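You operate a simulated robot arm through the tools that you are given. There is no shell and no other tool. Be economical: measure what you need, move in short steps, check, and stop when the job is done.

The job below is to be done with a simulated two-armed robot. You get a single attempt, and the scene is never put back.

JOB
Put the 25.4 mm tube block from the top of the rear-end stand on the middle of the mill table and the 28.6 mm tube block on top of the green lidded tin. Take the green banded crank housing and leave it on top of the blue lidded tin. Take the red wire brush and put it on the silver steel disc. Put one of the brass blocks from the right end of the steel wall bench on the left end of the steel wall bench. Take the green goggles and leave it on the top of the small parts bench. Pull the right blue drawer open. Any order will do. Set down upright: green banded crank housing, brass block.

Only the result counts: the job must be done as asked and must still hold three seconds after the hand-in. Knocking over, shifting, dropping, spilling or breaking anything else fails it.

ROBOT AND FRAMES
Two 7-joint arms with two-finger grippers on one trunk, on a base that drives. Base frame: it is fixed to the floor where the robot stands at the start and does not move with it; the origin is under the middle of the robot, x ahead of it, y to its left, z up; the surface under the hand at the start is at about z = 0.88. Lengths are in m, angles in degrees, forces in N, time in s.
The left shoulder is at the start at [0.06, 0.123, 0.945], the right one opposite. With the tool pointing down near the work surface each hand reaches from about 0.36 to 0.8 m from the robot's upright axis, wherever it stands, measured 20 degrees to its own side. Places, roughly: blue lidded tin [1, 2.25, 0.75]; brass block [-2.5, 1.5, 0.75]; green banded crank housing (4x4x7 cm) [1.1, 2.4, 0.9]; green goggles (5x6x15 cm) [-0.3, 2.3, 0.9]; green lidded tin [0.75, 0.5, 1]; left end of the steel wall bench [-2.7, 0.3, 0.9]; middle of the mill table [-2.1, 2, 1.1]; red wire brush (3x3x16 cm) [-2.2, 0.6, 0.9]; right blue drawer [0.8, -6, 0.7]; steel disc (7x7x2 cm) [-0.1, 2.4, 0.9]; top of the small parts bench [1.6, 2.4, 0.8]; tube block [0.5, 0.25, 1]. Payload 1.47 kg a hand.
The tool frame of a hand sits at the grasp point between the pads (the TCP): z along the fingers, y along the line on which they close. The tips reach 0.016 m beyond it. The gripper opens to 0.087 m. The gripper's body begins 0.055 m behind the TCP.
Orientation is that of the tool frame in the base frame, as a unit quaternion [x, y, z, w]. With the fingers straight down and closing along the base's y, the tool's x points along the base's -x, its y along +y and its z along -z.

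CONTROLS
- The arms move only by the tool send_rows. It takes "left_targets", "right_targets" or both (then of equal length, played together; a hand with none holds still); each is a list of rows, each an object of numbers (a shift or turn left out is 0, a gripper value left out holds the last): "dx", "dy", "dz": the shift along the base's x, y, z in units of 40 mm (1.0 is 40 mm); "wx", "wy", "wz": the turn, a rotation vector about the base's x, y, z in units of 6 degrees (1.0 is 6 degrees); "gripper": the opening, from 0 (shut) to 1 (fully open). In form: [{"dx": .., "dy": .., "dz": .., "wx": .., "wy": .., "wz": .., "gripper": ..}, ...]. A call has 1 to 8 rows; each row shifts and turns the commanded pose from where the row before left it. A call with a number of a shift or a turn outside -1 to 1 is refused whole. Each row takes 0.2 s and may step no farther than 0.05 m and 8.6 degrees from the row before; otherwise, or with a gripper value out of range, the whole call is refused. Where a pose cannot be reached the arm comes as near as it can. A force on the tool above 40 N (or 10 N above the force at the start of the call, whichever is more), or a blocked arm, ends the call early, and 0.2 s more pass. The fingers move at their own pace (about 0.153 m/s each) and stop on an object; they squeeze with about 28 N. The grip force told is the motor's: it shows also when the fingers shut on nothing. Time passes only in rows, and 0.2 s behind the last, so rows that do not move let the fingers close. The reply holds the time, the measured pose of the TCP, the force on the tool along the base axes, the opening and the grip force, in the units named above and with some noise, with the torque about the TCP (base axes, N m) and any sound that the robot's microphone picked up.
- Cameras (640 x 400 px; columns grow to the right, rows downward): "scene" is now at [0.0844, 0.0498, 1.5078]; the picture's right is [0.43, -0.91, 0.00], its down [-0.65, -0.30, -0.70] and it looks along [0.63, 0.30, -0.71] (base axes); focal length 283 px, centre (320, 200). "left" rides on the left gripper at [0.073, -0.012, -0.09] in its tool frame; the picture's right is [0.16, 0.99, 0.00], its down [-0.72, 0.12, -0.68] and it looks along [-0.67, 0.11, 0.73] (tool axes); focal length 247 px, centre (320, 200). "right" rides on the right gripper at [0.073, 0.012, -0.09] in its tool frame; the picture's right is [-0.16, 0.99, 0.00], its down [-0.72, -0.12, -0.68] and it looks along [-0.67, -0.11, 0.73] (tool axes); focal length 247 px, centre (320, 200). There is no depth. A picture from a camera that has moved, and an enlarged one, comes with that camera's place and axes in the base frame and with its lens. The place of the scene camera against the robot may be out by one fixed shift of up to 0.018 m in any direction.
- capture(camera): a new picture of that camera. It takes no simulated time.
- raise_lower(by): slides the trunk up (or, below 0, down) by that many m; the arms and the scene camera ride with it, the base frame stays. It gives what a move gives, with no picture.
- drive_base(legs): drives the robot by 1 to 6 legs, each [ahead, left, turn to the left] in m, m and degrees, along the robot's own axes; the way and the turn of a leg run together, so that a leg with both is an arc; at most 1.5 m and 180 degrees a leg. The arms and the cameras ride along, it lands a little off, and it stops where it bumps. It gives what a move gives.
- head_to(pan, tilt): turns the head with the scene camera to pan (to the left, within 120 degrees either way) and tilt (down, from -29 to 69), counted from straight ahead of the robot. It gives what a move gives.
- zoom(camera, box): a new picture of the part [left, top, right, bottom] of that camera's present view, enlarged. It takes no simulated time.
- sign_off(): hands the job in; it is judged then, once.

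Work in short steps. Places have to be worked out from the pictures, the camera data and where the tool is seen: move nearer, look again, correct. Check each grasp and each placing, and mend what went wrong. You have 196 turns and 192 pictures in all, those below and enlarged ones among them. Open the grippers and draw the arms clear of the work before you hand the job in, unless the task says otherwise; then end with one line.

The tools are called after "Call:" as a command line: name --argument value ..., lists and objects as JSON in quotes. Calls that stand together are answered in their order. send_rows: Moves the arms, as the interface text tells. Its arguments: {"type":"object","properties":{"left_targets":{"type":"array"},"right_targets":{"type":"array"}},"required":[]} The other tools are called the same way: raise_lower (by) slides the trunk up or down; drive_base (legs) drives the base; head_to (pan, tilt) turns the head that bears the scene camera; capture (camera) takes a picture; zoom (camera, box) takes an enlarged picture of a part of a camera's view; sign_off () hands the job in.

At the start:

```text
t: 0.0
left_position: [0.4067, 0.4408, 1.1913]
left_tool_rot: [0.0, 1.0, 0.0, 0.0]
left_contact_force: [0.2, 0.1, -0.2]
left_torque: [-0.02, -0.04, -0.01]
left_width: 0.0869
left_gripper_force: 0.0
right_position: [0.5357, -0.029, 1.1192]
right_tool_rot: [0.0, 1.0, -0.001, -0.001]
right_contact_force: [0.3, -0.3, -0.4]
right_torque: [0.0, 0.0, -0.01]
right_width: 0.0868
right_gripper_force: 0.1
trunk travel left (down, up): [-0.1, 0.13]
robot x, y, heading: [-0.0004, -0.0008, 0.1]
head pan, tilt: [25.2, 45.6]
```

scene: 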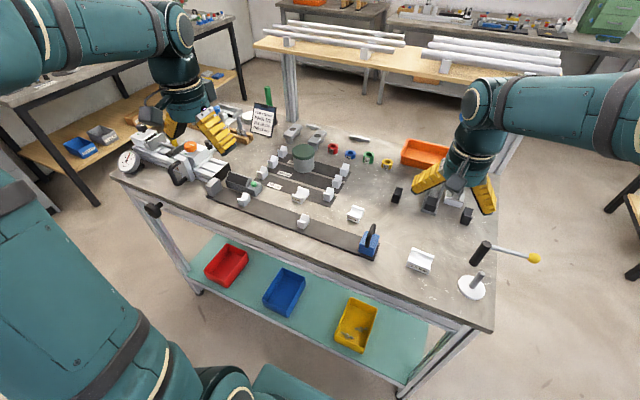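
right: 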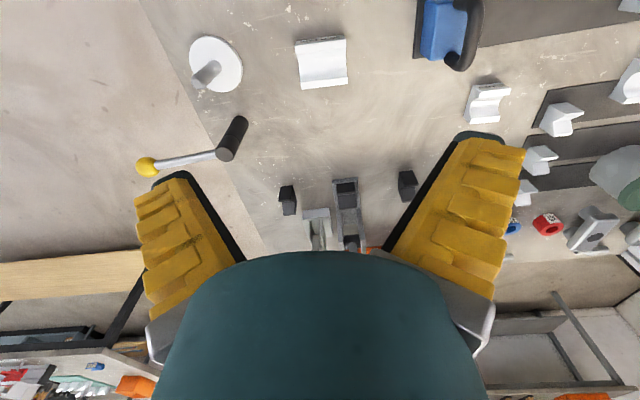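
left: 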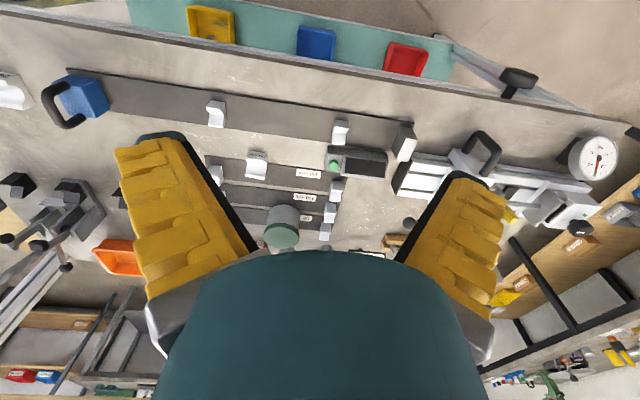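

The start picture shows a bench with tube blocks, stands and a green lidded tin. I'll enlarge the middle to identify the stands and their labels.

Call:
zoom --camera "scene" --box '[200, 110, 360, 210]'

Call:
zoom --camera "scene" --box '[280, 160, 480, 285]'

Call:
zoom --camera "left" --box '[180, 80, 420, 230]'

```text
4.00 times, centred on (280, 160) of scene
camera zoom: at [0.0844, 0.0498, 1.5078], right [0.43, -0.91, 0.0], down [-0.65, -0.3, -0.7], along [0.63, 0.3, -0.71], focal length 1133 px, centre (480, 360)
```

zoom: 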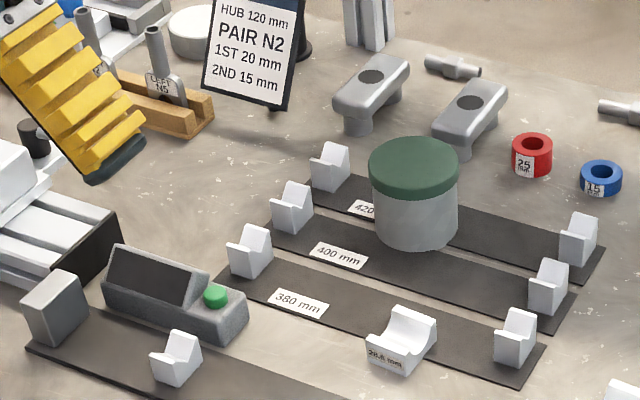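

```text
3.20 times, centred on (380, 222) of scene
camera zoom: at [0.0844, 0.0498, 1.5078], right [0.43, -0.91, 0.0], down [-0.65, -0.3, -0.7], along [0.63, 0.3, -0.71], focal length 907 px, centre (128, 128)
```

zoom: 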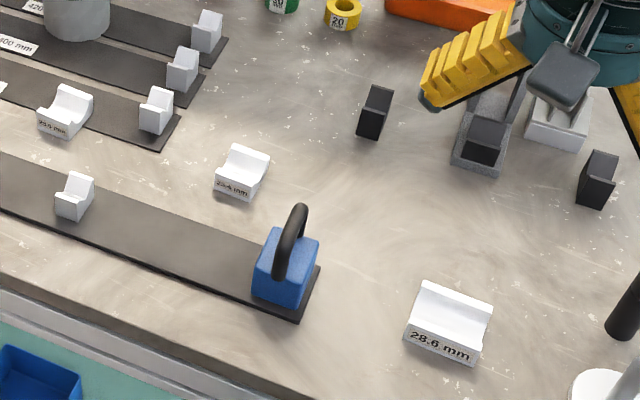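

```text
2.67 times, centred on (300, 155) of left
camera zoom: at [0.3348, 0.4291, 1.2798], right [-0.16, 0.99, 0.0], down [0.72, 0.12, 0.68], along [0.67, 0.11, -0.73], focal length 659 px, centre (373, 320)
```

zoom: 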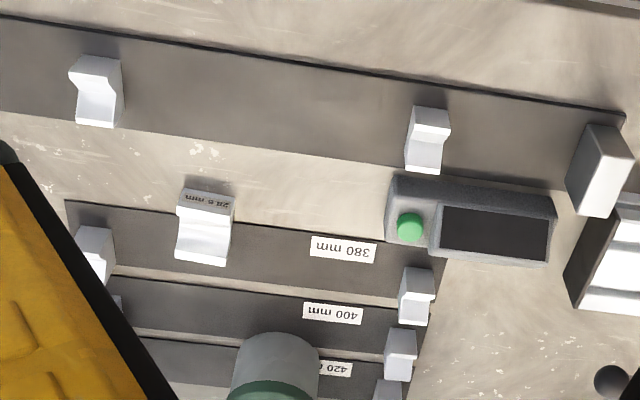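

I need the labels on the small white blocks and what sits beneath the right hand, so I zoom harder.

Call:
zoom --camera "scene" --box '[284, 180, 316, 200]'

Call:
zoom --camera "scene" --box '[340, 200, 372, 220]'

Call:
zoom --camera "scene" --box '[400, 235, 448, 265]'

Call:
zoom --camera "right" --box '[240, 20, 560, 260]'

Call:
zoom --camera "scene" --box '[100, 90, 260, 210]'

```text
16.00 times, centred on (300, 190) of scene
camera zoom: at [0.0844, 0.0498, 1.5078], right [0.43, -0.91, 0.0], down [-0.65, -0.3, -0.7], along [0.63, 0.3, -0.71], focal length 4534 px, centre (640, 360)
```

zoom: 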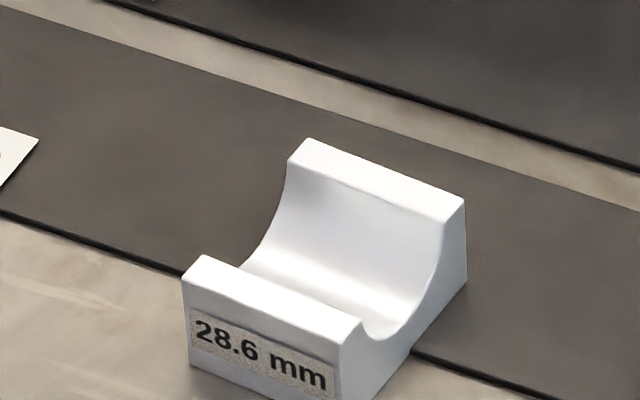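

```text
16.00 times, centred on (356, 210) of scene
camera zoom: at [0.0844, 0.0498, 1.5078], right [0.43, -0.91, 0.0], down [-0.65, -0.3, -0.7], along [0.63, 0.3, -0.71], focal length 4534 px, centre (-256, 40)
```

zoom: 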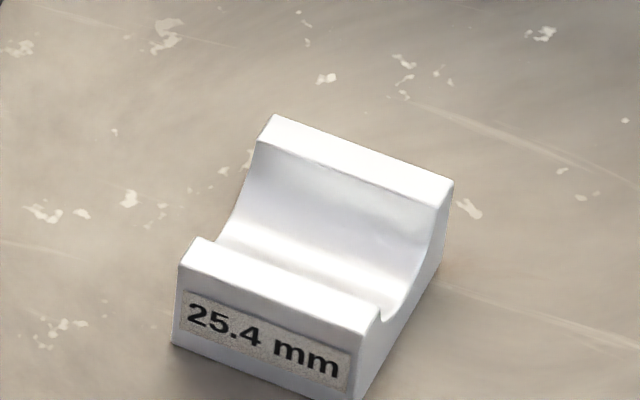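

```text
13.33 times, centred on (424, 250) of scene
camera zoom: at [0.0844, 0.0498, 1.5078], right [0.43, -0.91, 0.0], down [-0.65, -0.3, -0.7], along [0.63, 0.3, -0.71], focal length 3778 px, centre (-1067, -467)
```

zoom: 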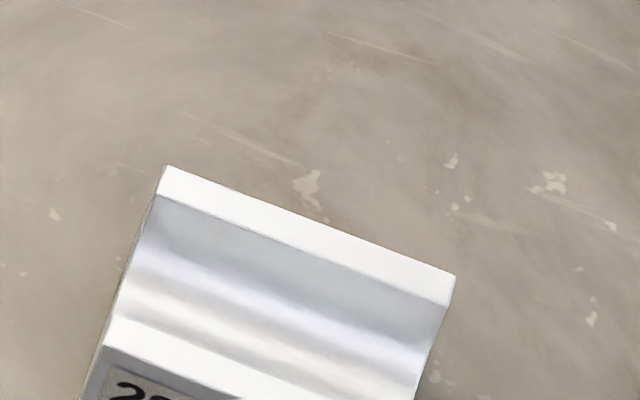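

```text
1.67 times, centred on (400, 140) of right
camera zoom: at [0.4629, -0.0165, 1.2074], right [0.16, 0.99, 0.0], down [0.72, -0.12, 0.68], along [0.67, -0.11, -0.73], focal length 412 px, centre (187, 300)
```

zoom: 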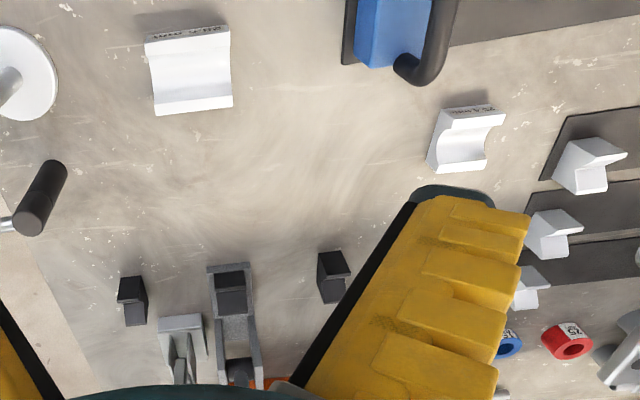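

```text
3.33 times, centred on (180, 150) of scene
camera zoom: at [0.0844, 0.0498, 1.5078], right [0.43, -0.91, 0.0], down [-0.65, -0.3, -0.7], along [0.63, 0.3, -0.71], focal length 944 px, centre (787, 367)
```

zoom: 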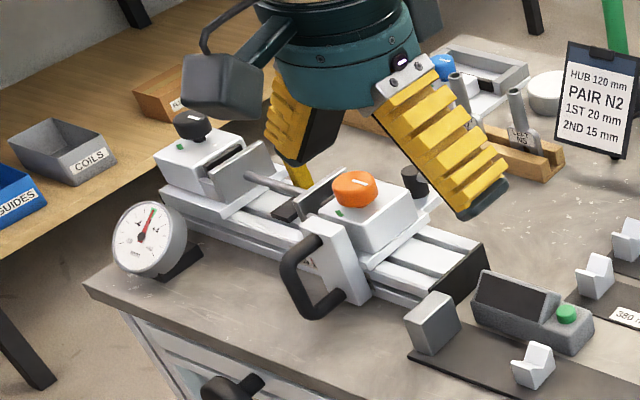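

I want to be sure of the third block's label and compare sizes.

Call:
zoom --camera "scene" --box '[396, 245, 444, 275]'

Call:
head_to --pan 0 --tilt 40

Call:
capture --camera "scene"

Call:
head_to --pan 70 --tilt 25

Call:
capture --camera "scene"

Call:
head_to --pan 119 --tilt 25

Call:
capture --camera "scene"

Call:
head_to --pan -80 --tilt 15

Call:
capture --camera "scene"

```text
13.33 times, centred on (420, 260) of scene
camera zoom: at [0.0844, 0.0498, 1.5078], right [0.43, -0.91, 0.0], down [-0.65, -0.3, -0.7], along [0.63, 0.3, -0.71], focal length 3778 px, centre (-1013, -600)
```

zoom: 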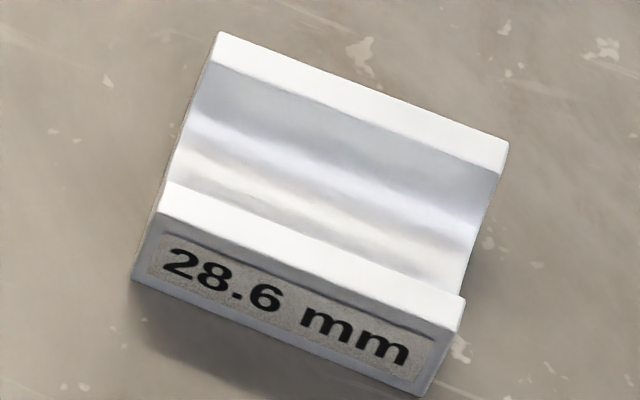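

```text
t: 0.9
left_position: [0.4071, 0.4402, 1.19]
left_tool_rot: [0.001, 1.0, 0.0, 0.0]
left_contact_force: [-0.3, 0.6, 0.0]
left_torque: [-0.01, 0.01, 0.03]
left_width: 0.0871
left_gripper_force: 0.0
right_position: [0.5357, -0.0293, 1.1178]
right_tool_rot: [-0.001, 1.0, 0.0, 0.0]
right_contact_force: [0.2, 0.6, 1.2]
right_torque: [-0.01, 0.0, 0.05]
right_width: 0.0872
right_gripper_force: 0.1
trunk travel left (down, up): [-0.1, 0.13]
robot x, y, heading: [0.0003, -0.001, 0.1]
head pan, tilt: [0.0, 40.0]
```

```text
179 pictures are left
camera scene: at [0.0962, 0.0155, 1.5158], right [0.0, -1.0, 0.0], down [-0.64, 0.0, -0.77], along [0.77, 0.0, -0.64], focal length 283 px, centre (320, 200)
```

scene: 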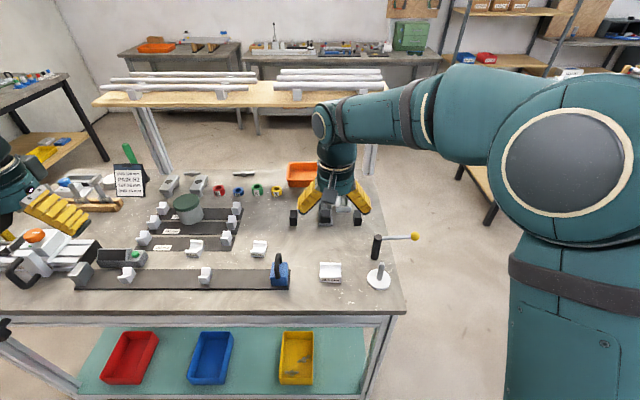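

```text
t: 2.3
left_position: [0.4069, 0.4406, 1.191]
left_tool_rot: [0.001, 1.0, 0.0, 0.0]
left_contact_force: [-0.5, 0.4, 0.3]
left_torque: [-0.02, 0.04, -0.02]
left_width: 0.0869
left_gripper_force: 0.1
right_position: [0.535, -0.0288, 1.119]
right_tool_rot: [0.0, 1.0, 0.0, 0.0]
right_contact_force: [0.3, 0.1, 0.4]
right_torque: [-0.03, 0.01, 0.02]
right_width: 0.0868
right_gripper_force: 0.1
trunk travel left (down, up): [-0.1, 0.13]
robot x, y, heading: [0.0009, -0.0006, -0.1]
head pan, tilt: [70.0, 25.0]
```

```text
178 pictures are left
camera scene: at [0.0428, 0.102, 1.5391], right [0.94, -0.34, 0.0], down [-0.14, -0.4, -0.91], along [0.31, 0.85, -0.42], focal length 283 px, centre (320, 200)
```

scene: 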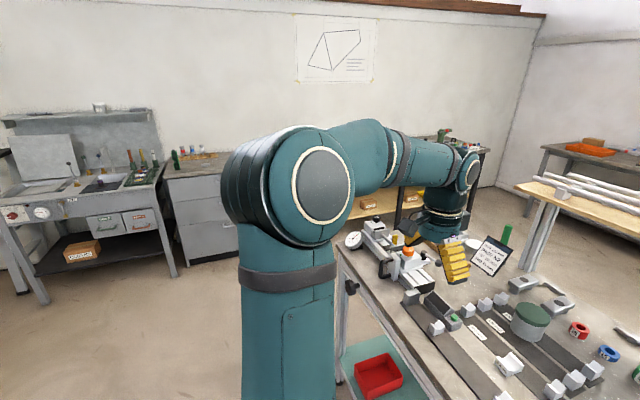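

```text
t: 3.5
left_position: [0.4077, 0.4406, 1.191]
left_tool_rot: [0.0, 1.0, 0.0, 0.0]
left_contact_force: [-0.3, 0.3, 0.9]
left_torque: [0.01, 0.01, 0.02]
left_width: 0.0869
left_gripper_force: 0.0
right_position: [0.5347, -0.0285, 1.1185]
right_tool_rot: [0.0, 1.0, 0.0, 0.0]
right_contact_force: [0.5, 0.1, 0.7]
right_torque: [0.03, 0.0, -0.01]
right_width: 0.0869
right_gripper_force: 0.0
trunk travel left (down, up): [-0.1, 0.13]
robot x, y, heading: [0.001, 0.0002, -0.0]
head pan, tilt: [119.0, 25.0]
```

```text
177 pictures are left
camera scene: at [-0.0334, 0.096, 1.5392], right [0.88, 0.48, 0.0], down [0.2, -0.37, -0.91], along [-0.44, 0.79, -0.42], focal length 283 px, centre (320, 200)
```

scene: 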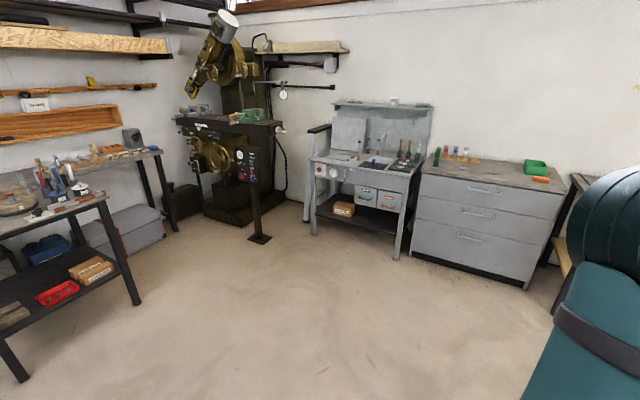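

```text
t: 6.4
left_position: [0.4066, 0.4414, 1.1896]
left_tool_rot: [0.0, 1.0, 0.0, 0.0]
left_contact_force: [0.3, 0.4, -0.5]
left_torque: [0.03, -0.01, 0.02]
left_width: 0.087
left_gripper_force: 0.1
right_position: [0.5369, -0.0284, 1.1196]
right_tool_rot: [0.0, 1.0, 0.0, -0.001]
right_contact_force: [-0.1, 1.0, 0.1]
right_torque: [0.01, 0.0, 0.01]
right_width: 0.0867
right_gripper_force: 0.1
trunk travel left (down, up): [-0.1, 0.13]
robot x, y, heading: [-0.0005, 0.0035, -0.1]
head pan, tilt: [-80.0, 15.0]
```

```text
176 pictures are left
camera scene: at [0.0274, -0.0766, 1.5554], right [-0.98, -0.17, 0.0], down [-0.04, 0.25, -0.97], along [0.17, -0.95, -0.26], focal length 283 px, centre (320, 200)
```

scene: 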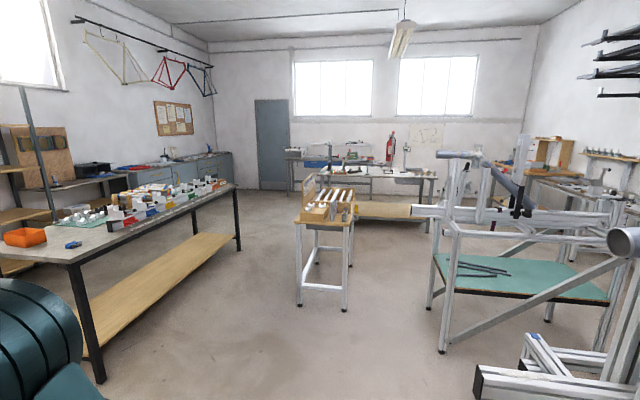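

The only 25.4 block is the small one near (0.62, 0.19), and a matching small 28.6 block is near (0.63, 0.38); the third is a longer 28.6 block. I bring the left hand over the small 28.6 block and look, after driving a little nearer so that the tin is in reach.

Call:
drive_base --legs '[[0.07, 0, 0]]'

Call:
head_to --pan 25 --tilt 46

Call:
send_rows --left_targets '[{"dx": 1, "dy": -0.5}, {"dx": 1, "dy": -0.5}, {"dx": 1, "dy": -0.5, "dz": -0.5}, {"dz": -1}, {"dz": -1}]'

Call:
capture --camera "left"

Call:
capture --camera "scene"

```text
t: 7.4
left_position: [0.4779, 0.44, 1.1899]
left_tool_rot: [0.0, 1.0, 0.0, -0.001]
left_contact_force: [0.4, 0.8, 0.3]
left_torque: [0.05, 0.0, 0.01]
left_width: 0.0869
left_gripper_force: 0.1
right_position: [0.6069, -0.0302, 1.1178]
right_tool_rot: [0.001, 1.0, 0.001, -0.001]
right_contact_force: [0.9, -0.1, -0.7]
right_torque: [-0.01, 0.06, 0.03]
right_width: 0.0871
right_gripper_force: 0.0
trunk travel left (down, up): [-0.1, 0.13]
robot x, y, heading: [0.072, -0.0011, 0.1]
head pan, tilt: [-80.0, 15.0]
```

```text
t: 9.2
left_position: [0.4763, 0.4407, 1.1888]
left_tool_rot: [0.0, 1.0, 0.0, 0.0]
left_contact_force: [-0.2, -0.5, -0.5]
left_torque: [0.04, 0.01, 0.02]
left_width: 0.0869
left_gripper_force: 0.1
right_position: [0.6046, -0.0284, 1.1185]
right_tool_rot: [0.001, 1.0, 0.0, 0.0]
right_contact_force: [0.0, 0.3, -0.5]
right_torque: [0.01, 0.02, 0.02]
right_width: 0.0868
right_gripper_force: 0.0
trunk travel left (down, up): [-0.1, 0.13]
robot x, y, heading: [0.0707, 0.0019, -0.0]
head pan, tilt: [25.0, 46.0]
```

```text
t: 10.4
left_position: [0.5996, 0.3804, 1.088]
left_tool_rot: [0.0, 1.0, 0.0, 0.0]
left_contact_force: [0.1, 0.5, 0.4]
left_torque: [0.0, 0.02, 0.0]
left_width: 0.0871
left_gripper_force: 0.1
right_position: [0.6065, -0.0293, 1.1177]
right_tool_rot: [0.0, 1.0, 0.0, -0.001]
right_contact_force: [0.1, -0.5, 0.3]
right_torque: [0.02, 0.03, 0.0]
right_width: 0.0869
right_gripper_force: 0.1
trunk travel left (down, up): [-0.1, 0.13]
robot x, y, heading: [0.0712, 0.0008, -0.3]
head pan, tilt: [25.0, 46.0]
```

```text
175 pictures are left
camera left: at [0.5277, 0.3696, 1.1786], right [-0.16, 0.99, 0.0], down [0.72, 0.12, 0.68], along [0.67, 0.11, -0.73], focal length 247 px, centre (320, 200)
```

left: 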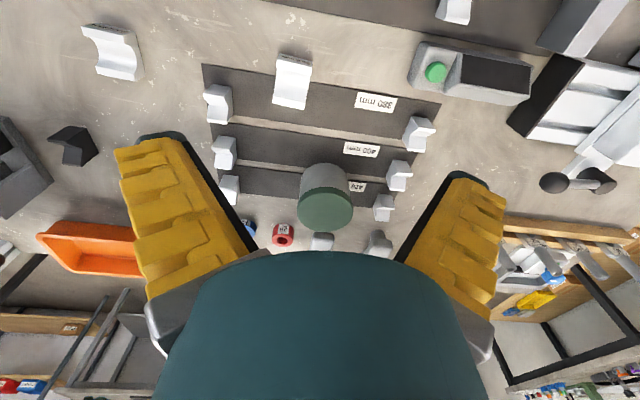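

```text
174 pictures are left
camera scene: at [0.1552, 0.0494, 1.507], right [0.42, -0.91, 0.0], down [-0.65, -0.3, -0.69], along [0.63, 0.29, -0.72], focal length 283 px, centre (320, 200)
```

scene: 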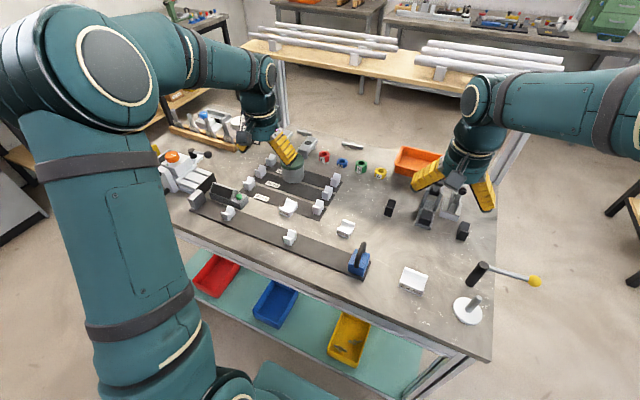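

The left camera puts the small 28.6 block near (0.617, 0.354) and the tin top near (0.741, 0.411). I descend above the block and look again.

Call:
send_rows --left_targets '[{"dx": 0.44, "dy": -0.65, "gripper": 0.75}, {"dz": -1}, {"dz": -1}, {"dz": -0.3}]'

Call:
capture --camera "left"

Call:
zoom --camera "scene" --box '[220, 130, 380, 230]'

```text
t: 11.4
left_position: [0.6165, 0.3548, 0.9971]
left_tool_rot: [0.0, 1.0, -0.001, 0.0]
left_contact_force: [0.0, -0.5, -0.2]
left_torque: [0.0, 0.0, 0.03]
left_width: 0.0692
left_gripper_force: 2.7
right_position: [0.6049, -0.0295, 1.1189]
right_tool_rot: [0.0, 1.0, 0.0, 0.0]
right_contact_force: [-0.5, -0.1, -0.1]
right_torque: [0.01, 0.02, -0.01]
right_width: 0.0871
right_gripper_force: 0.1
trunk travel left (down, up): [-0.1, 0.13]
robot x, y, heading: [0.0642, 0.0, -0.1]
head pan, tilt: [25.0, 46.0]
```

```text
173 pictures are left
camera left: at [0.5432, 0.3432, 1.0871], right [-0.16, 0.99, 0.0], down [0.72, 0.12, 0.68], along [0.67, 0.11, -0.73], focal length 247 px, centre (320, 200)
```

left: 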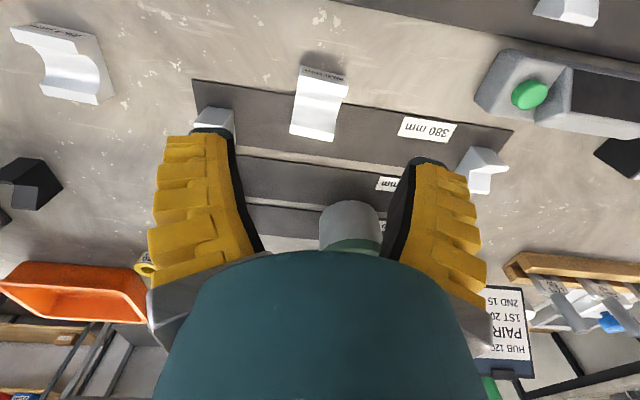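

```text
4.00 times, centred on (300, 180) of scene
camera zoom: at [0.1537, 0.0495, 1.5072], right [0.42, -0.91, 0.0], down [-0.65, -0.3, -0.69], along [0.63, 0.29, -0.72], focal length 1133 px, centre (400, 280)
```

zoom: 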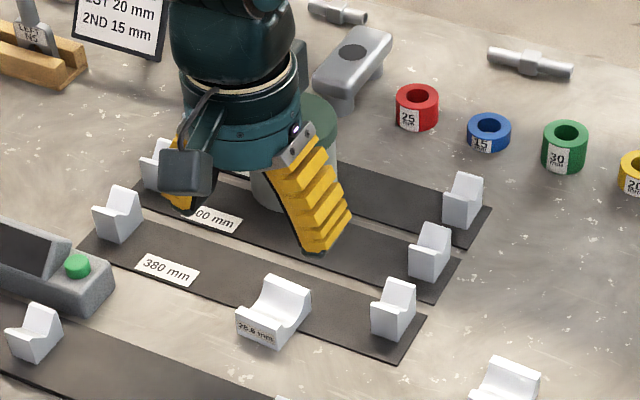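

The block centre is at about (0.619, 0.355), 36 mm wide along y. I lower to TCP z 0.901 with a slightly smaller opening.

Call:
send_rows --left_targets '[{"dx": 0.06, "gripper": 0.7}, {"dz": -1}, {"dz": -1}, {"dz": -0.4}, {}]'

Call:
zoom --camera "scene" --box '[220, 150, 380, 250]'

```text
t: 12.6
left_position: [0.6167, 0.354, 0.9019]
left_tool_rot: [0.0, 1.0, 0.0, 0.0]
left_contact_force: [0.5, -0.7, 1.1]
left_torque: [0.0, 0.0, 0.0]
left_width: 0.0654
left_gripper_force: 3.1
right_position: [0.6053, -0.0293, 1.1188]
right_tool_rot: [0.0, 1.0, 0.0, 0.0]
right_contact_force: [0.3, 1.2, 0.4]
right_torque: [0.01, 0.03, 0.0]
right_width: 0.0871
right_gripper_force: 0.1
trunk travel left (down, up): [-0.1, 0.13]
robot x, y, heading: [0.0704, -0.0004, -0.1]
head pan, tilt: [25.0, 46.0]
```

```text
4.00 times, centred on (300, 200) of scene
camera zoom: at [0.1538, 0.0493, 1.5072], right [0.42, -0.91, 0.0], down [-0.65, -0.3, -0.69], along [0.63, 0.29, -0.72], focal length 1133 px, centre (400, 200)
```

zoom: 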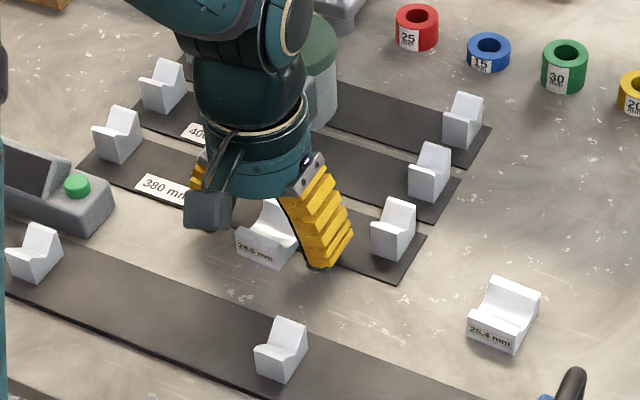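

The fingers straddle the block; I close and lift.

Call:
send_rows --left_targets '[{"gripper": 0}, {}, {}, {"dz": 0.5}, {"dz": 1}, {"dz": 1}, {"dz": 1}]'

Call:
zoom --camera "scene" --box '[220, 110, 380, 210]'

Call:
capture --camera "left"

```text
t: 14.2
left_position: [0.6163, 0.3544, 1.0415]
left_tool_rot: [0.0, 1.0, 0.0, 0.0]
left_contact_force: [0.8, 0.1, -0.3]
left_torque: [0.03, -0.03, -0.01]
left_width: 0.0288
left_gripper_force: 27.5
right_position: [0.6041, -0.0302, 1.1191]
right_tool_rot: [0.0, 1.0, 0.0, 0.0]
right_contact_force: [-1.2, 0.7, -0.6]
right_torque: [-0.01, 0.01, 0.01]
right_width: 0.0871
right_gripper_force: 0.0
trunk travel left (down, up): [-0.1, 0.13]
robot x, y, heading: [0.0744, 0.0005, -0.2]
head pan, tilt: [25.0, 46.0]
```

```text
4.00 times, centred on (300, 160) of scene
camera zoom: at [0.1533, 0.0491, 1.5072], right [0.42, -0.91, 0.0], down [-0.65, -0.3, -0.7], along [0.63, 0.29, -0.72], focal length 1133 px, centre (400, 360)
```

zoom: 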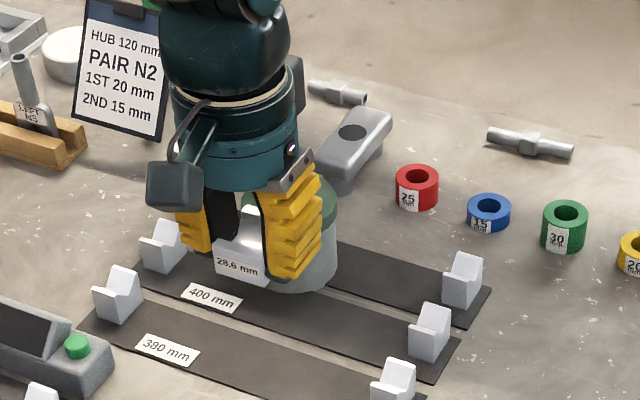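

```text
169 pictures are left
camera left: at [0.5445, 0.3431, 1.1311], right [-0.16, 0.99, 0.0], down [0.72, 0.12, 0.68], along [0.67, 0.11, -0.73], focal length 247 px, centre (320, 200)
```

left: 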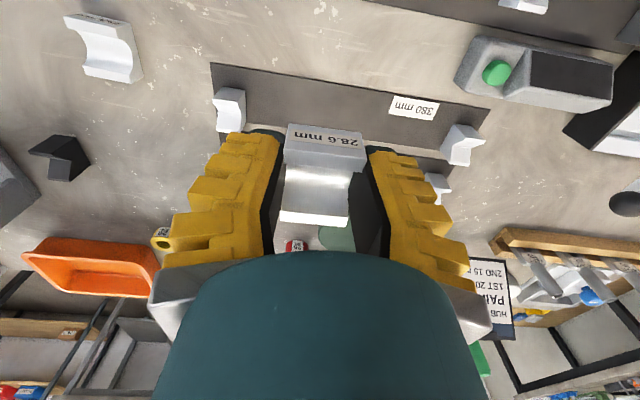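

The block is held (29 mm). Both views put the tin's centre near (0.754, 0.415) with its top near z 0.947; I move over it and look from the scene camera.

Call:
send_rows --left_targets '[{"dx": 1, "dy": 0.5}, {"dx": 1, "dy": 0.5}, {"dx": 1, "dy": 0.5}, {"dx": 0.45, "dy": 0.02}, {"dz": -0.5}]'

Call:
zoom --camera "scene" --box '[220, 90, 380, 190]'

Call:
capture --camera "left"

```text
t: 15.4
left_position: [0.7554, 0.4156, 1.0209]
left_tool_rot: [0.0, 1.0, 0.0, 0.0]
left_contact_force: [0.0, 0.6, -0.7]
left_torque: [-0.01, 0.01, -0.02]
left_width: 0.0284
left_gripper_force: 27.7
right_position: [0.6057, -0.0281, 1.1182]
right_tool_rot: [0.0, 1.0, 0.0, 0.0]
right_contact_force: [0.1, -0.9, -0.1]
right_torque: [0.0, -0.02, -0.02]
right_width: 0.087
right_gripper_force: 0.1
trunk travel left (down, up): [-0.1, 0.13]
robot x, y, heading: [0.0692, 0.0011, -0.2]
head pan, tilt: [25.0, 46.0]
```

```text
4.00 times, centred on (300, 140) of scene
camera zoom: at [0.1544, 0.0499, 1.5071], right [0.42, -0.91, 0.0], down [-0.65, -0.3, -0.69], along [0.63, 0.29, -0.72], focal length 1133 px, centre (400, 440)
```

zoom: 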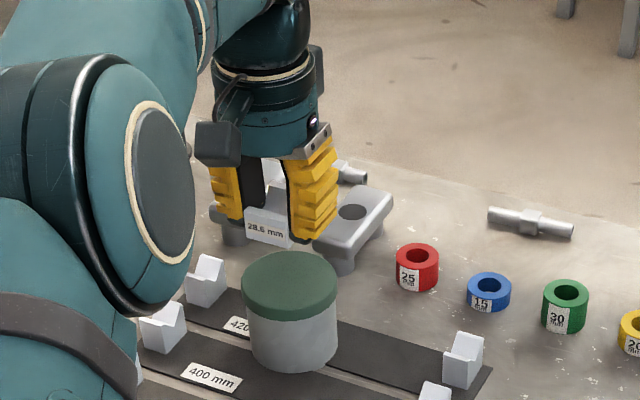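

```text
167 pictures are left
camera left: at [0.6834, 0.4043, 1.1109], right [-0.16, 0.99, 0.0], down [0.72, 0.12, 0.68], along [0.67, 0.11, -0.73], focal length 247 px, centre (320, 200)
```

left: 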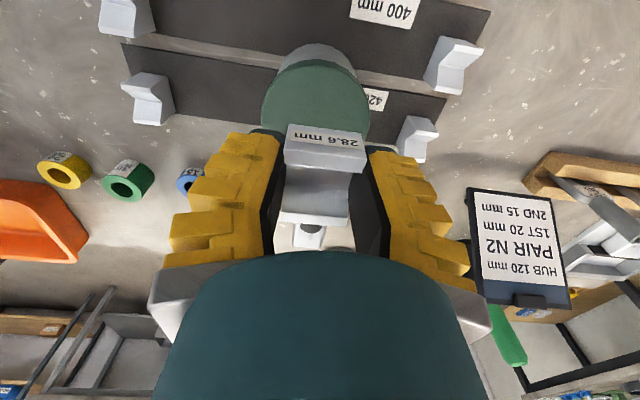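

The wrist view confirms the lid centre at about (0.751, 0.412), top ~0.947. I lower gently until the block touches.

Call:
send_rows --left_targets '[{"dx": -0.1, "dy": -0.08, "dz": -0.6}, {"dz": -0.5}, {"dz": -0.15}, {}]'

Call:
zoom --camera "scene" --box '[240, 110, 340, 190]'

```text
t: 16.4
left_position: [0.7507, 0.4123, 0.9725]
left_tool_rot: [0.0, 1.0, 0.0, 0.001]
left_contact_force: [1.6, 0.1, 5.7]
left_torque: [0.02, -0.03, 0.0]
left_width: 0.0293
left_gripper_force: 28.2
right_position: [0.6046, -0.0301, 1.1198]
right_tool_rot: [0.0, 1.0, 0.0, 0.0]
right_contact_force: [-0.3, 1.2, -0.7]
right_torque: [-0.01, 0.02, -0.01]
right_width: 0.0869
right_gripper_force: 0.1
trunk travel left (down, up): [-0.1, 0.13]
robot x, y, heading: [0.0714, 0.0002, -0.0]
head pan, tilt: [25.0, 46.0]
```

```text
5.00 times, centred on (290, 150) of scene
camera zoom: at [0.1535, 0.049, 1.5073], right [0.42, -0.91, 0.0], down [-0.65, -0.3, -0.69], along [0.63, 0.29, -0.72], focal length 1417 px, centre (470, 450)
```

zoom: 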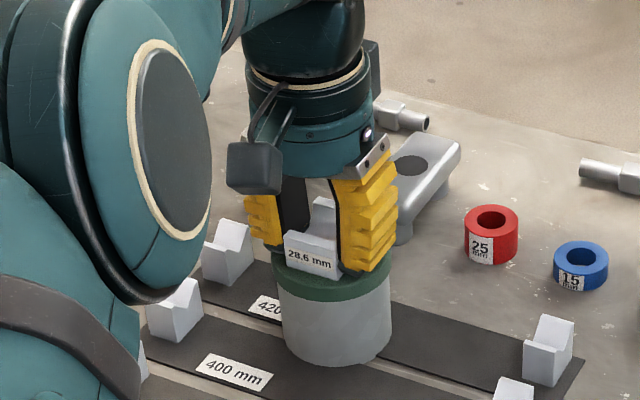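

Contact of about 6 N and the block stands on the lid; I open and rise.

Call:
send_rows --left_targets '[{"gripper": 0.7}, {}, {"dz": 0.5}, {"dz": 1}, {"dz": 1}, {"dz": 1}, {"dx": -1, "dy": 0.5, "dz": 0.5}]'

Call:
zoom --camera "scene" --box '[240, 110, 340, 190]'

Call:
capture --camera "right"

```text
t: 18.0
left_position: [0.7077, 0.4328, 1.1329]
left_tool_rot: [0.0, 1.0, 0.001, 0.001]
left_contact_force: [-0.8, -0.1, 0.0]
left_torque: [0.01, -0.01, 0.01]
left_width: 0.0652
left_gripper_force: 3.3
right_position: [0.6035, -0.0281, 1.1198]
right_tool_rot: [0.0, 1.0, 0.0, 0.001]
right_contact_force: [-0.5, 0.4, 0.0]
right_torque: [0.0, -0.06, -0.01]
right_width: 0.0868
right_gripper_force: 0.0
trunk travel left (down, up): [-0.1, 0.13]
robot x, y, heading: [0.0715, 0.0011, 0.2]
head pan, tilt: [25.0, 46.0]
```

```text
5.00 times, centred on (290, 150) of scene
camera zoom: at [0.1511, 0.05, 1.5074], right [0.42, -0.91, 0.0], down [-0.65, -0.3, -0.7], along [0.63, 0.29, -0.72], focal length 1417 px, centre (470, 450)
```

zoom: 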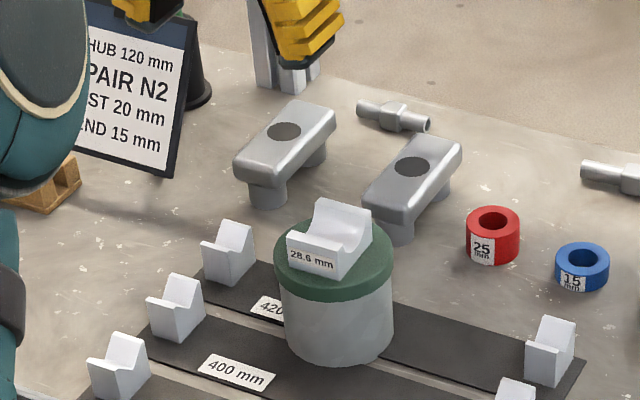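

```text
164 pictures are left
camera right: at [0.5301, -0.016, 1.2086], right [0.16, 0.99, 0.0], down [0.72, -0.12, 0.68], along [0.67, -0.11, -0.73], focal length 247 px, centre (320, 200)
```

right: 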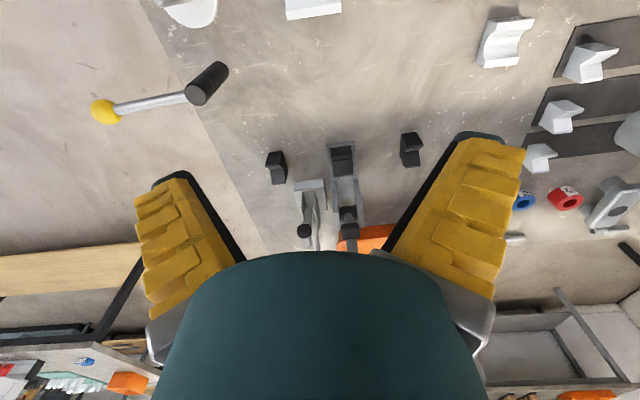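

Block stands on the tin. Now the left hand goes over the 25.4 block near (0.619, 0.178).

Call:
send_rows --left_targets '[{"dx": -0.4, "dy": -1}, {"dx": -0.4, "dy": -1}, {"dx": -0.4, "dy": -1}, {"dx": -0.4, "dy": -1}, {"dx": -0.4, "dy": -1}, {"dx": -0.2, "dy": -1}, {"dy": -0.38, "dz": -1}, {"dz": -1}]'

Call:
capture --camera "left"

```text
t: 19.8
left_position: [0.6231, 0.1767, 1.0513]
left_tool_rot: [0.0, 1.0, 0.0, 0.0]
left_contact_force: [0.3, 0.5, -0.4]
left_torque: [0.01, -0.01, 0.0]
left_width: 0.0656
left_gripper_force: 3.0
right_position: [0.6055, -0.0287, 1.1189]
right_tool_rot: [0.001, 1.0, 0.0, 0.0]
right_contact_force: [-0.1, 0.8, 0.7]
right_torque: [0.0, 0.0, 0.02]
right_width: 0.0872
right_gripper_force: 0.1
trunk travel left (down, up): [-0.1, 0.13]
robot x, y, heading: [0.0711, -0.0006, 0.2]
head pan, tilt: [25.0, 46.0]
```

```text
163 pictures are left
camera left: at [0.5513, 0.1658, 1.1405], right [-0.16, 0.99, 0.0], down [0.72, 0.12, 0.68], along [0.67, 0.11, -0.73], focal length 247 px, centre (320, 200)
```

left: 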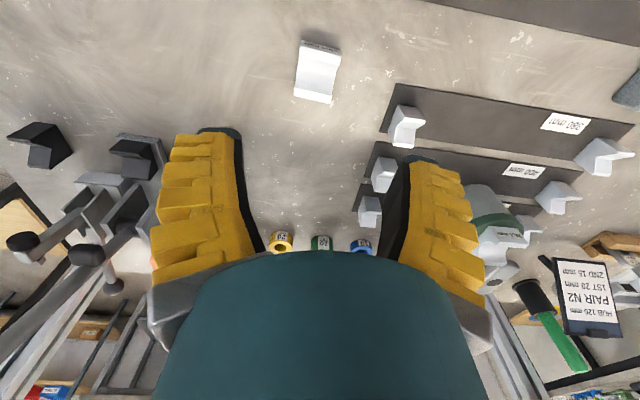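

The 25.4 block is at about (0.620, 0.1745). I lower and grip it.

Call:
send_rows --left_targets '[{"dx": -0.05, "dy": -0.05, "dz": -1}, {"dz": -1}, {"dz": -1}, {"dz": -0.72}, {"gripper": 0}, {}, {}]'

Call:
send_rows --left_targets '[{"dz": 0.5}, {"dz": 1}, {"dz": 1}, {"dz": 1}, {"dz": 1}]'

Call:
capture --camera "left"

```text
t: 21.4
left_position: [0.6218, 0.1744, 0.9047]
left_tool_rot: [0.0, 1.0, 0.0, 0.001]
left_contact_force: [1.3, 1.4, 8.1]
left_torque: [0.07, -0.04, -0.09]
left_width: 0.0283
left_gripper_force: 28.1
right_position: [0.6054, -0.0302, 1.1184]
right_tool_rot: [0.0, 1.0, 0.0, 0.0]
right_contact_force: [-0.2, -0.2, -0.8]
right_torque: [-0.02, 0.02, 0.0]
right_width: 0.0867
right_gripper_force: 0.1
trunk travel left (down, up): [-0.1, 0.13]
robot x, y, heading: [0.0685, 0.0021, -0.0]
head pan, tilt: [25.0, 46.0]
```

```text
t: 22.6
left_position: [0.6192, 0.175, 1.0833]
left_tool_rot: [0.001, 1.0, -0.001, 0.0]
left_contact_force: [-0.4, -0.4, -0.7]
left_torque: [-0.01, -0.03, 0.02]
left_width: 0.0258
left_gripper_force: 28.2
right_position: [0.6047, -0.0299, 1.1183]
right_tool_rot: [0.0, 1.0, 0.0, 0.0]
right_contact_force: [-0.2, -0.7, -0.2]
right_torque: [0.01, 0.0, -0.02]
right_width: 0.0871
right_gripper_force: 0.0
trunk travel left (down, up): [-0.1, 0.13]
robot x, y, heading: [0.0675, -0.0022, 0.0]
head pan, tilt: [25.0, 46.0]
```

```text
162 pictures are left
camera left: at [0.5483, 0.1637, 1.1736], right [-0.16, 0.99, 0.0], down [0.72, 0.12, 0.68], along [0.67, 0.11, -0.73], focal length 247 px, centre (320, 200)
```

left: 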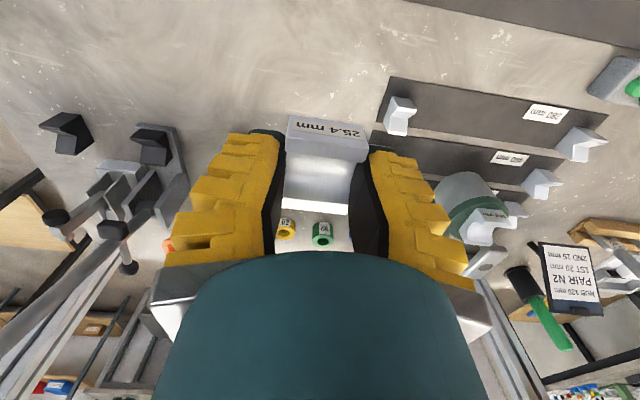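

The 25.4 block is held. I raise it, back away from the stand and pull the hands in.

Call:
send_rows --left_targets '[{"dz": 1}, {"dz": 1}, {"dz": 1}, {"dy": 0.5}]' --right_targets '[{"dz": 1}, {"dz": 1}, {}, {"dy": -1}]'

Call:
drive_base --legs '[[-0.5, 0, 0]]'

Call:
send_rows --left_targets '[{"dx": -1, "dy": 0.5}, {"dx": -1, "dy": 0.5}, {"dx": -1}]' --right_targets '[{"dx": -1, "dy": -1}, {"dx": -1, "dy": -1}, {"dx": -1}]'

Call:
drive_base --legs '[[0, 0, 140]]'

Call:
head_to --pan 0 --tilt 22

Call:
capture --camera "scene"

Call:
head_to --pan 50 --tilt 25

Call:
capture --camera "scene"

```text
t: 23.6
left_position: [0.6206, 0.1926, 1.2039]
left_tool_rot: [0.001, 1.0, 0.0, 0.0]
left_contact_force: [0.0, -0.1, 0.0]
left_torque: [0.0, 0.0, 0.02]
left_width: 0.0255
left_gripper_force: 28.0
right_position: [0.6041, -0.0698, 1.198]
right_tool_rot: [-0.001, 1.0, 0.001, 0.0]
right_contact_force: [0.4, -0.1, 0.3]
right_torque: [0.0, 0.03, 0.04]
right_width: 0.0871
right_gripper_force: 0.1
trunk travel left (down, up): [-0.1, 0.13]
robot x, y, heading: [0.0697, -0.0015, 0.0]
head pan, tilt: [25.0, 46.0]
```

```text
t: 26.6
left_position: [0.1189, 0.1934, 1.2045]
left_tool_rot: [0.001, 1.0, 0.0, 0.0]
left_contact_force: [-0.1, -0.3, -0.7]
left_torque: [0.01, 0.0, -0.02]
left_width: 0.0254
left_gripper_force: 27.9
right_position: [0.1028, -0.0706, 1.1992]
right_tool_rot: [0.001, 1.0, 0.0, 0.0]
right_contact_force: [0.1, -0.7, 0.0]
right_torque: [-0.03, -0.02, -0.01]
right_width: 0.0867
right_gripper_force: 0.1
trunk travel left (down, up): [-0.1, 0.13]
robot x, y, heading: [-0.4325, -0.001, 0.2]
head pan, tilt: [25.0, 46.0]
```

```text
refused: row 1 steps farther than a row can; nothing moved
```

```text
t: 32.7
left_position: [-0.976, 0.2147, 1.2027]
left_tool_rot: [0.937, -0.349, 0.0, -0.001]
left_contact_force: [-0.5, 0.7, -0.2]
left_torque: [0.0, 0.0, -0.02]
left_width: 0.0259
left_gripper_force: 28.3
right_position: [-0.7922, 0.4033, 1.1982]
right_tool_rot: [0.937, -0.349, 0.0, 0.0]
right_contact_force: [0.2, 0.1, -0.7]
right_torque: [-0.01, -0.04, 0.01]
right_width: 0.0872
right_gripper_force: 0.0
trunk travel left (down, up): [-0.1, 0.13]
robot x, y, heading: [-0.4339, 0.0018, 139.2]
head pan, tilt: [25.0, 46.0]
```

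```text
t: 33.6
left_position: [-0.9746, 0.215, 1.2038]
left_tool_rot: [0.937, -0.35, 0.0, -0.001]
left_contact_force: [0.5, 0.0, 0.8]
left_torque: [0.02, -0.02, 0.04]
left_width: 0.0259
left_gripper_force: 27.6
right_position: [-0.7915, 0.4034, 1.1975]
right_tool_rot: [0.937, -0.349, 0.0, 0.0]
right_contact_force: [0.0, -0.1, 0.2]
right_torque: [0.01, 0.02, 0.0]
right_width: 0.0871
right_gripper_force: 0.1
trunk travel left (down, up): [-0.1, 0.13]
robot x, y, heading: [-0.4294, 0.0028, 139.0]
head pan, tilt: [0.0, 22.0]
```

```text
161 pictures are left
camera scene: at [-0.5086, 0.0835, 1.5439], right [0.65, 0.76, 0.0], down [0.28, -0.25, -0.93], along [-0.7, 0.61, -0.38], focal length 283 px, centre (320, 200)
```

scene: 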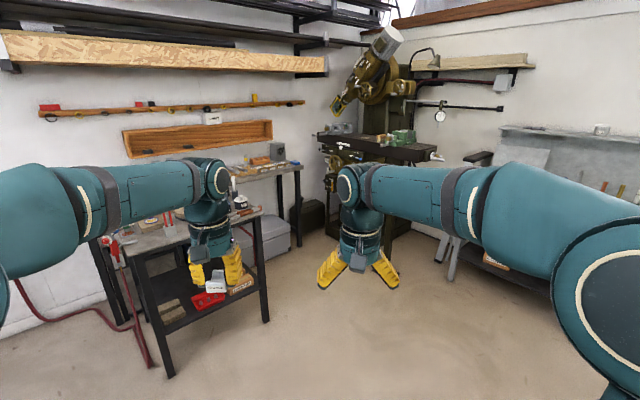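

```text
t: 34.8
left_position: [-0.9767, 0.215, 1.2025]
left_tool_rot: [0.937, -0.349, 0.0, 0.0]
left_contact_force: [-0.6, -0.2, -0.4]
left_torque: [0.02, -0.03, -0.02]
left_width: 0.0259
left_gripper_force: 27.8
right_position: [-0.7921, 0.4038, 1.1975]
right_tool_rot: [0.937, -0.35, 0.0, 0.0]
right_contact_force: [0.3, 0.6, 0.1]
right_torque: [0.0, -0.02, -0.01]
right_width: 0.0871
right_gripper_force: 0.1
trunk travel left (down, up): [-0.1, 0.13]
robot x, y, heading: [-0.4329, 0.0008, 139.2]
head pan, tilt: [50.0, 25.0]
```

```text
160 pictures are left
camera scene: at [-0.5294, 0.0083, 1.5392], right [-0.16, 0.99, 0.0], down [0.42, 0.07, -0.91], along [-0.9, -0.14, -0.42], focal length 283 px, centre (320, 200)
```

scene: 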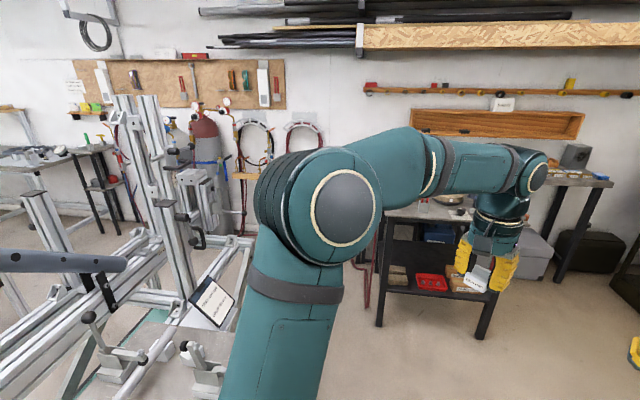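

Obstacles noted: the brazing bench corner near (-1.8, 0.8), the mill's control post near (-1.72, 1.89), and the wall bench edge near x=-2.4. I pull the hands in, then drive around to about (-1.33, 1.2) facing +y and look.

Call:
send_rows --left_targets '[{"dx": 0.755, "dy": -0.656}, {"dx": 0.755, "dy": -0.656}, {"dx": 0.755, "dy": -0.656}]' --right_targets '[{"dx": 0.755, "dy": -0.656}, {"dx": 0.755, "dy": -0.656}, {"dx": 0.755, "dy": -0.656}]'

Call:
drive_base --legs '[[0.733, -0.16, 0], [0.733, -0.16, 0], [0, 0, -49]]'

Call:
head_to --pan 45 --tilt 25

Call:
capture --camera "scene"

Call:
head_to --pan 100 --tilt 25

Call:
capture --camera "scene"

```text
t: 35.6
left_position: [-0.882, 0.1349, 1.2047]
left_tool_rot: [0.937, -0.351, -0.002, -0.001]
left_contact_force: [0.0, 0.3, 0.3]
left_torque: [0.0, 0.04, 0.02]
left_width: 0.0262
left_gripper_force: 27.9
right_position: [-0.6966, 0.3234, 1.199]
right_tool_rot: [0.937, -0.35, -0.002, -0.001]
right_contact_force: [-0.3, 0.0, -0.3]
right_torque: [0.03, 0.03, -0.01]
right_width: 0.087
right_gripper_force: 0.1
trunk travel left (down, up): [-0.1, 0.13]
robot x, y, heading: [-0.4335, -0.0019, 139.1]
head pan, tilt: [50.0, 25.0]
```

```text
t: 45.5
left_position: [-1.5298, 1.6308, 1.2035]
left_tool_rot: [0.71, -0.704, 0.0, 0.0]
left_contact_force: [0.2, 0.2, 0.0]
left_torque: [0.02, 0.01, 0.02]
left_width: 0.0261
left_gripper_force: 27.8
right_position: [-1.267, 1.6166, 1.1973]
right_tool_rot: [0.711, -0.703, -0.001, 0.0]
right_contact_force: [0.4, -0.1, -1.2]
right_torque: [-0.03, -0.03, -0.01]
right_width: 0.0871
right_gripper_force: 0.1
trunk travel left (down, up): [-0.1, 0.13]
robot x, y, heading: [-1.3327, 1.1996, 90.4]
head pan, tilt: [50.0, 25.0]
```

```text
t: 46.2
left_position: [-1.5298, 1.6317, 1.2028]
left_tool_rot: [0.711, -0.704, 0.0, 0.0]
left_contact_force: [-0.2, -0.6, -0.5]
left_torque: [-0.03, -0.04, 0.0]
left_width: 0.0262
left_gripper_force: 27.9
right_position: [-1.2666, 1.6164, 1.198]
right_tool_rot: [0.711, -0.704, 0.001, 0.0]
right_contact_force: [-0.2, 0.4, 0.2]
right_torque: [0.04, 0.03, 0.05]
right_width: 0.087
right_gripper_force: 0.2
trunk travel left (down, up): [-0.1, 0.13]
robot x, y, heading: [-1.3325, 1.2007, 90.6]
head pan, tilt: [45.0, 25.0]
```

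```text
159 pictures are left
camera scene: at [-1.3976, 1.2917, 1.5391], right [0.7, 0.71, 0.0], down [0.3, -0.3, -0.91], along [-0.65, 0.64, -0.42], focal length 283 px, centre (320, 200)
```

scene: 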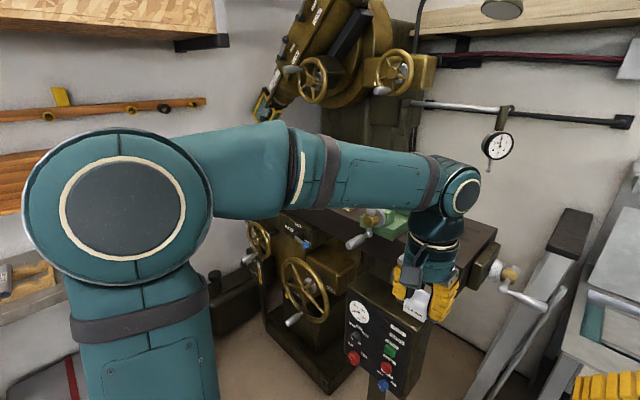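

```text
t: 47.4
left_position: [-1.5303, 1.6311, 1.2034]
left_tool_rot: [0.71, -0.704, -0.001, 0.0]
left_contact_force: [-0.4, -0.4, -1.9]
left_torque: [0.0, 0.0, 0.02]
left_width: 0.0263
left_gripper_force: 28.2
right_position: [-1.2669, 1.617, 1.1973]
right_tool_rot: [0.71, -0.704, 0.0, 0.0]
right_contact_force: [-0.2, -0.2, -0.4]
right_torque: [0.03, -0.03, 0.0]
right_width: 0.0868
right_gripper_force: 0.1
trunk travel left (down, up): [-0.1, 0.13]
robot x, y, heading: [-1.3322, 1.2012, 90.7]
head pan, tilt: [100.0, 25.0]
```

```text
158 pictures are left
camera scene: at [-1.4224, 1.2104, 1.5392], right [-0.18, 0.98, 0.0], down [0.42, 0.08, -0.91], along [-0.89, -0.16, -0.42], focal length 283 px, centre (320, 200)
```

scene: 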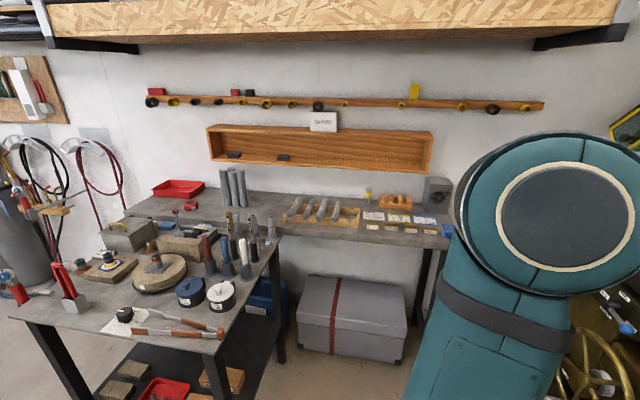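

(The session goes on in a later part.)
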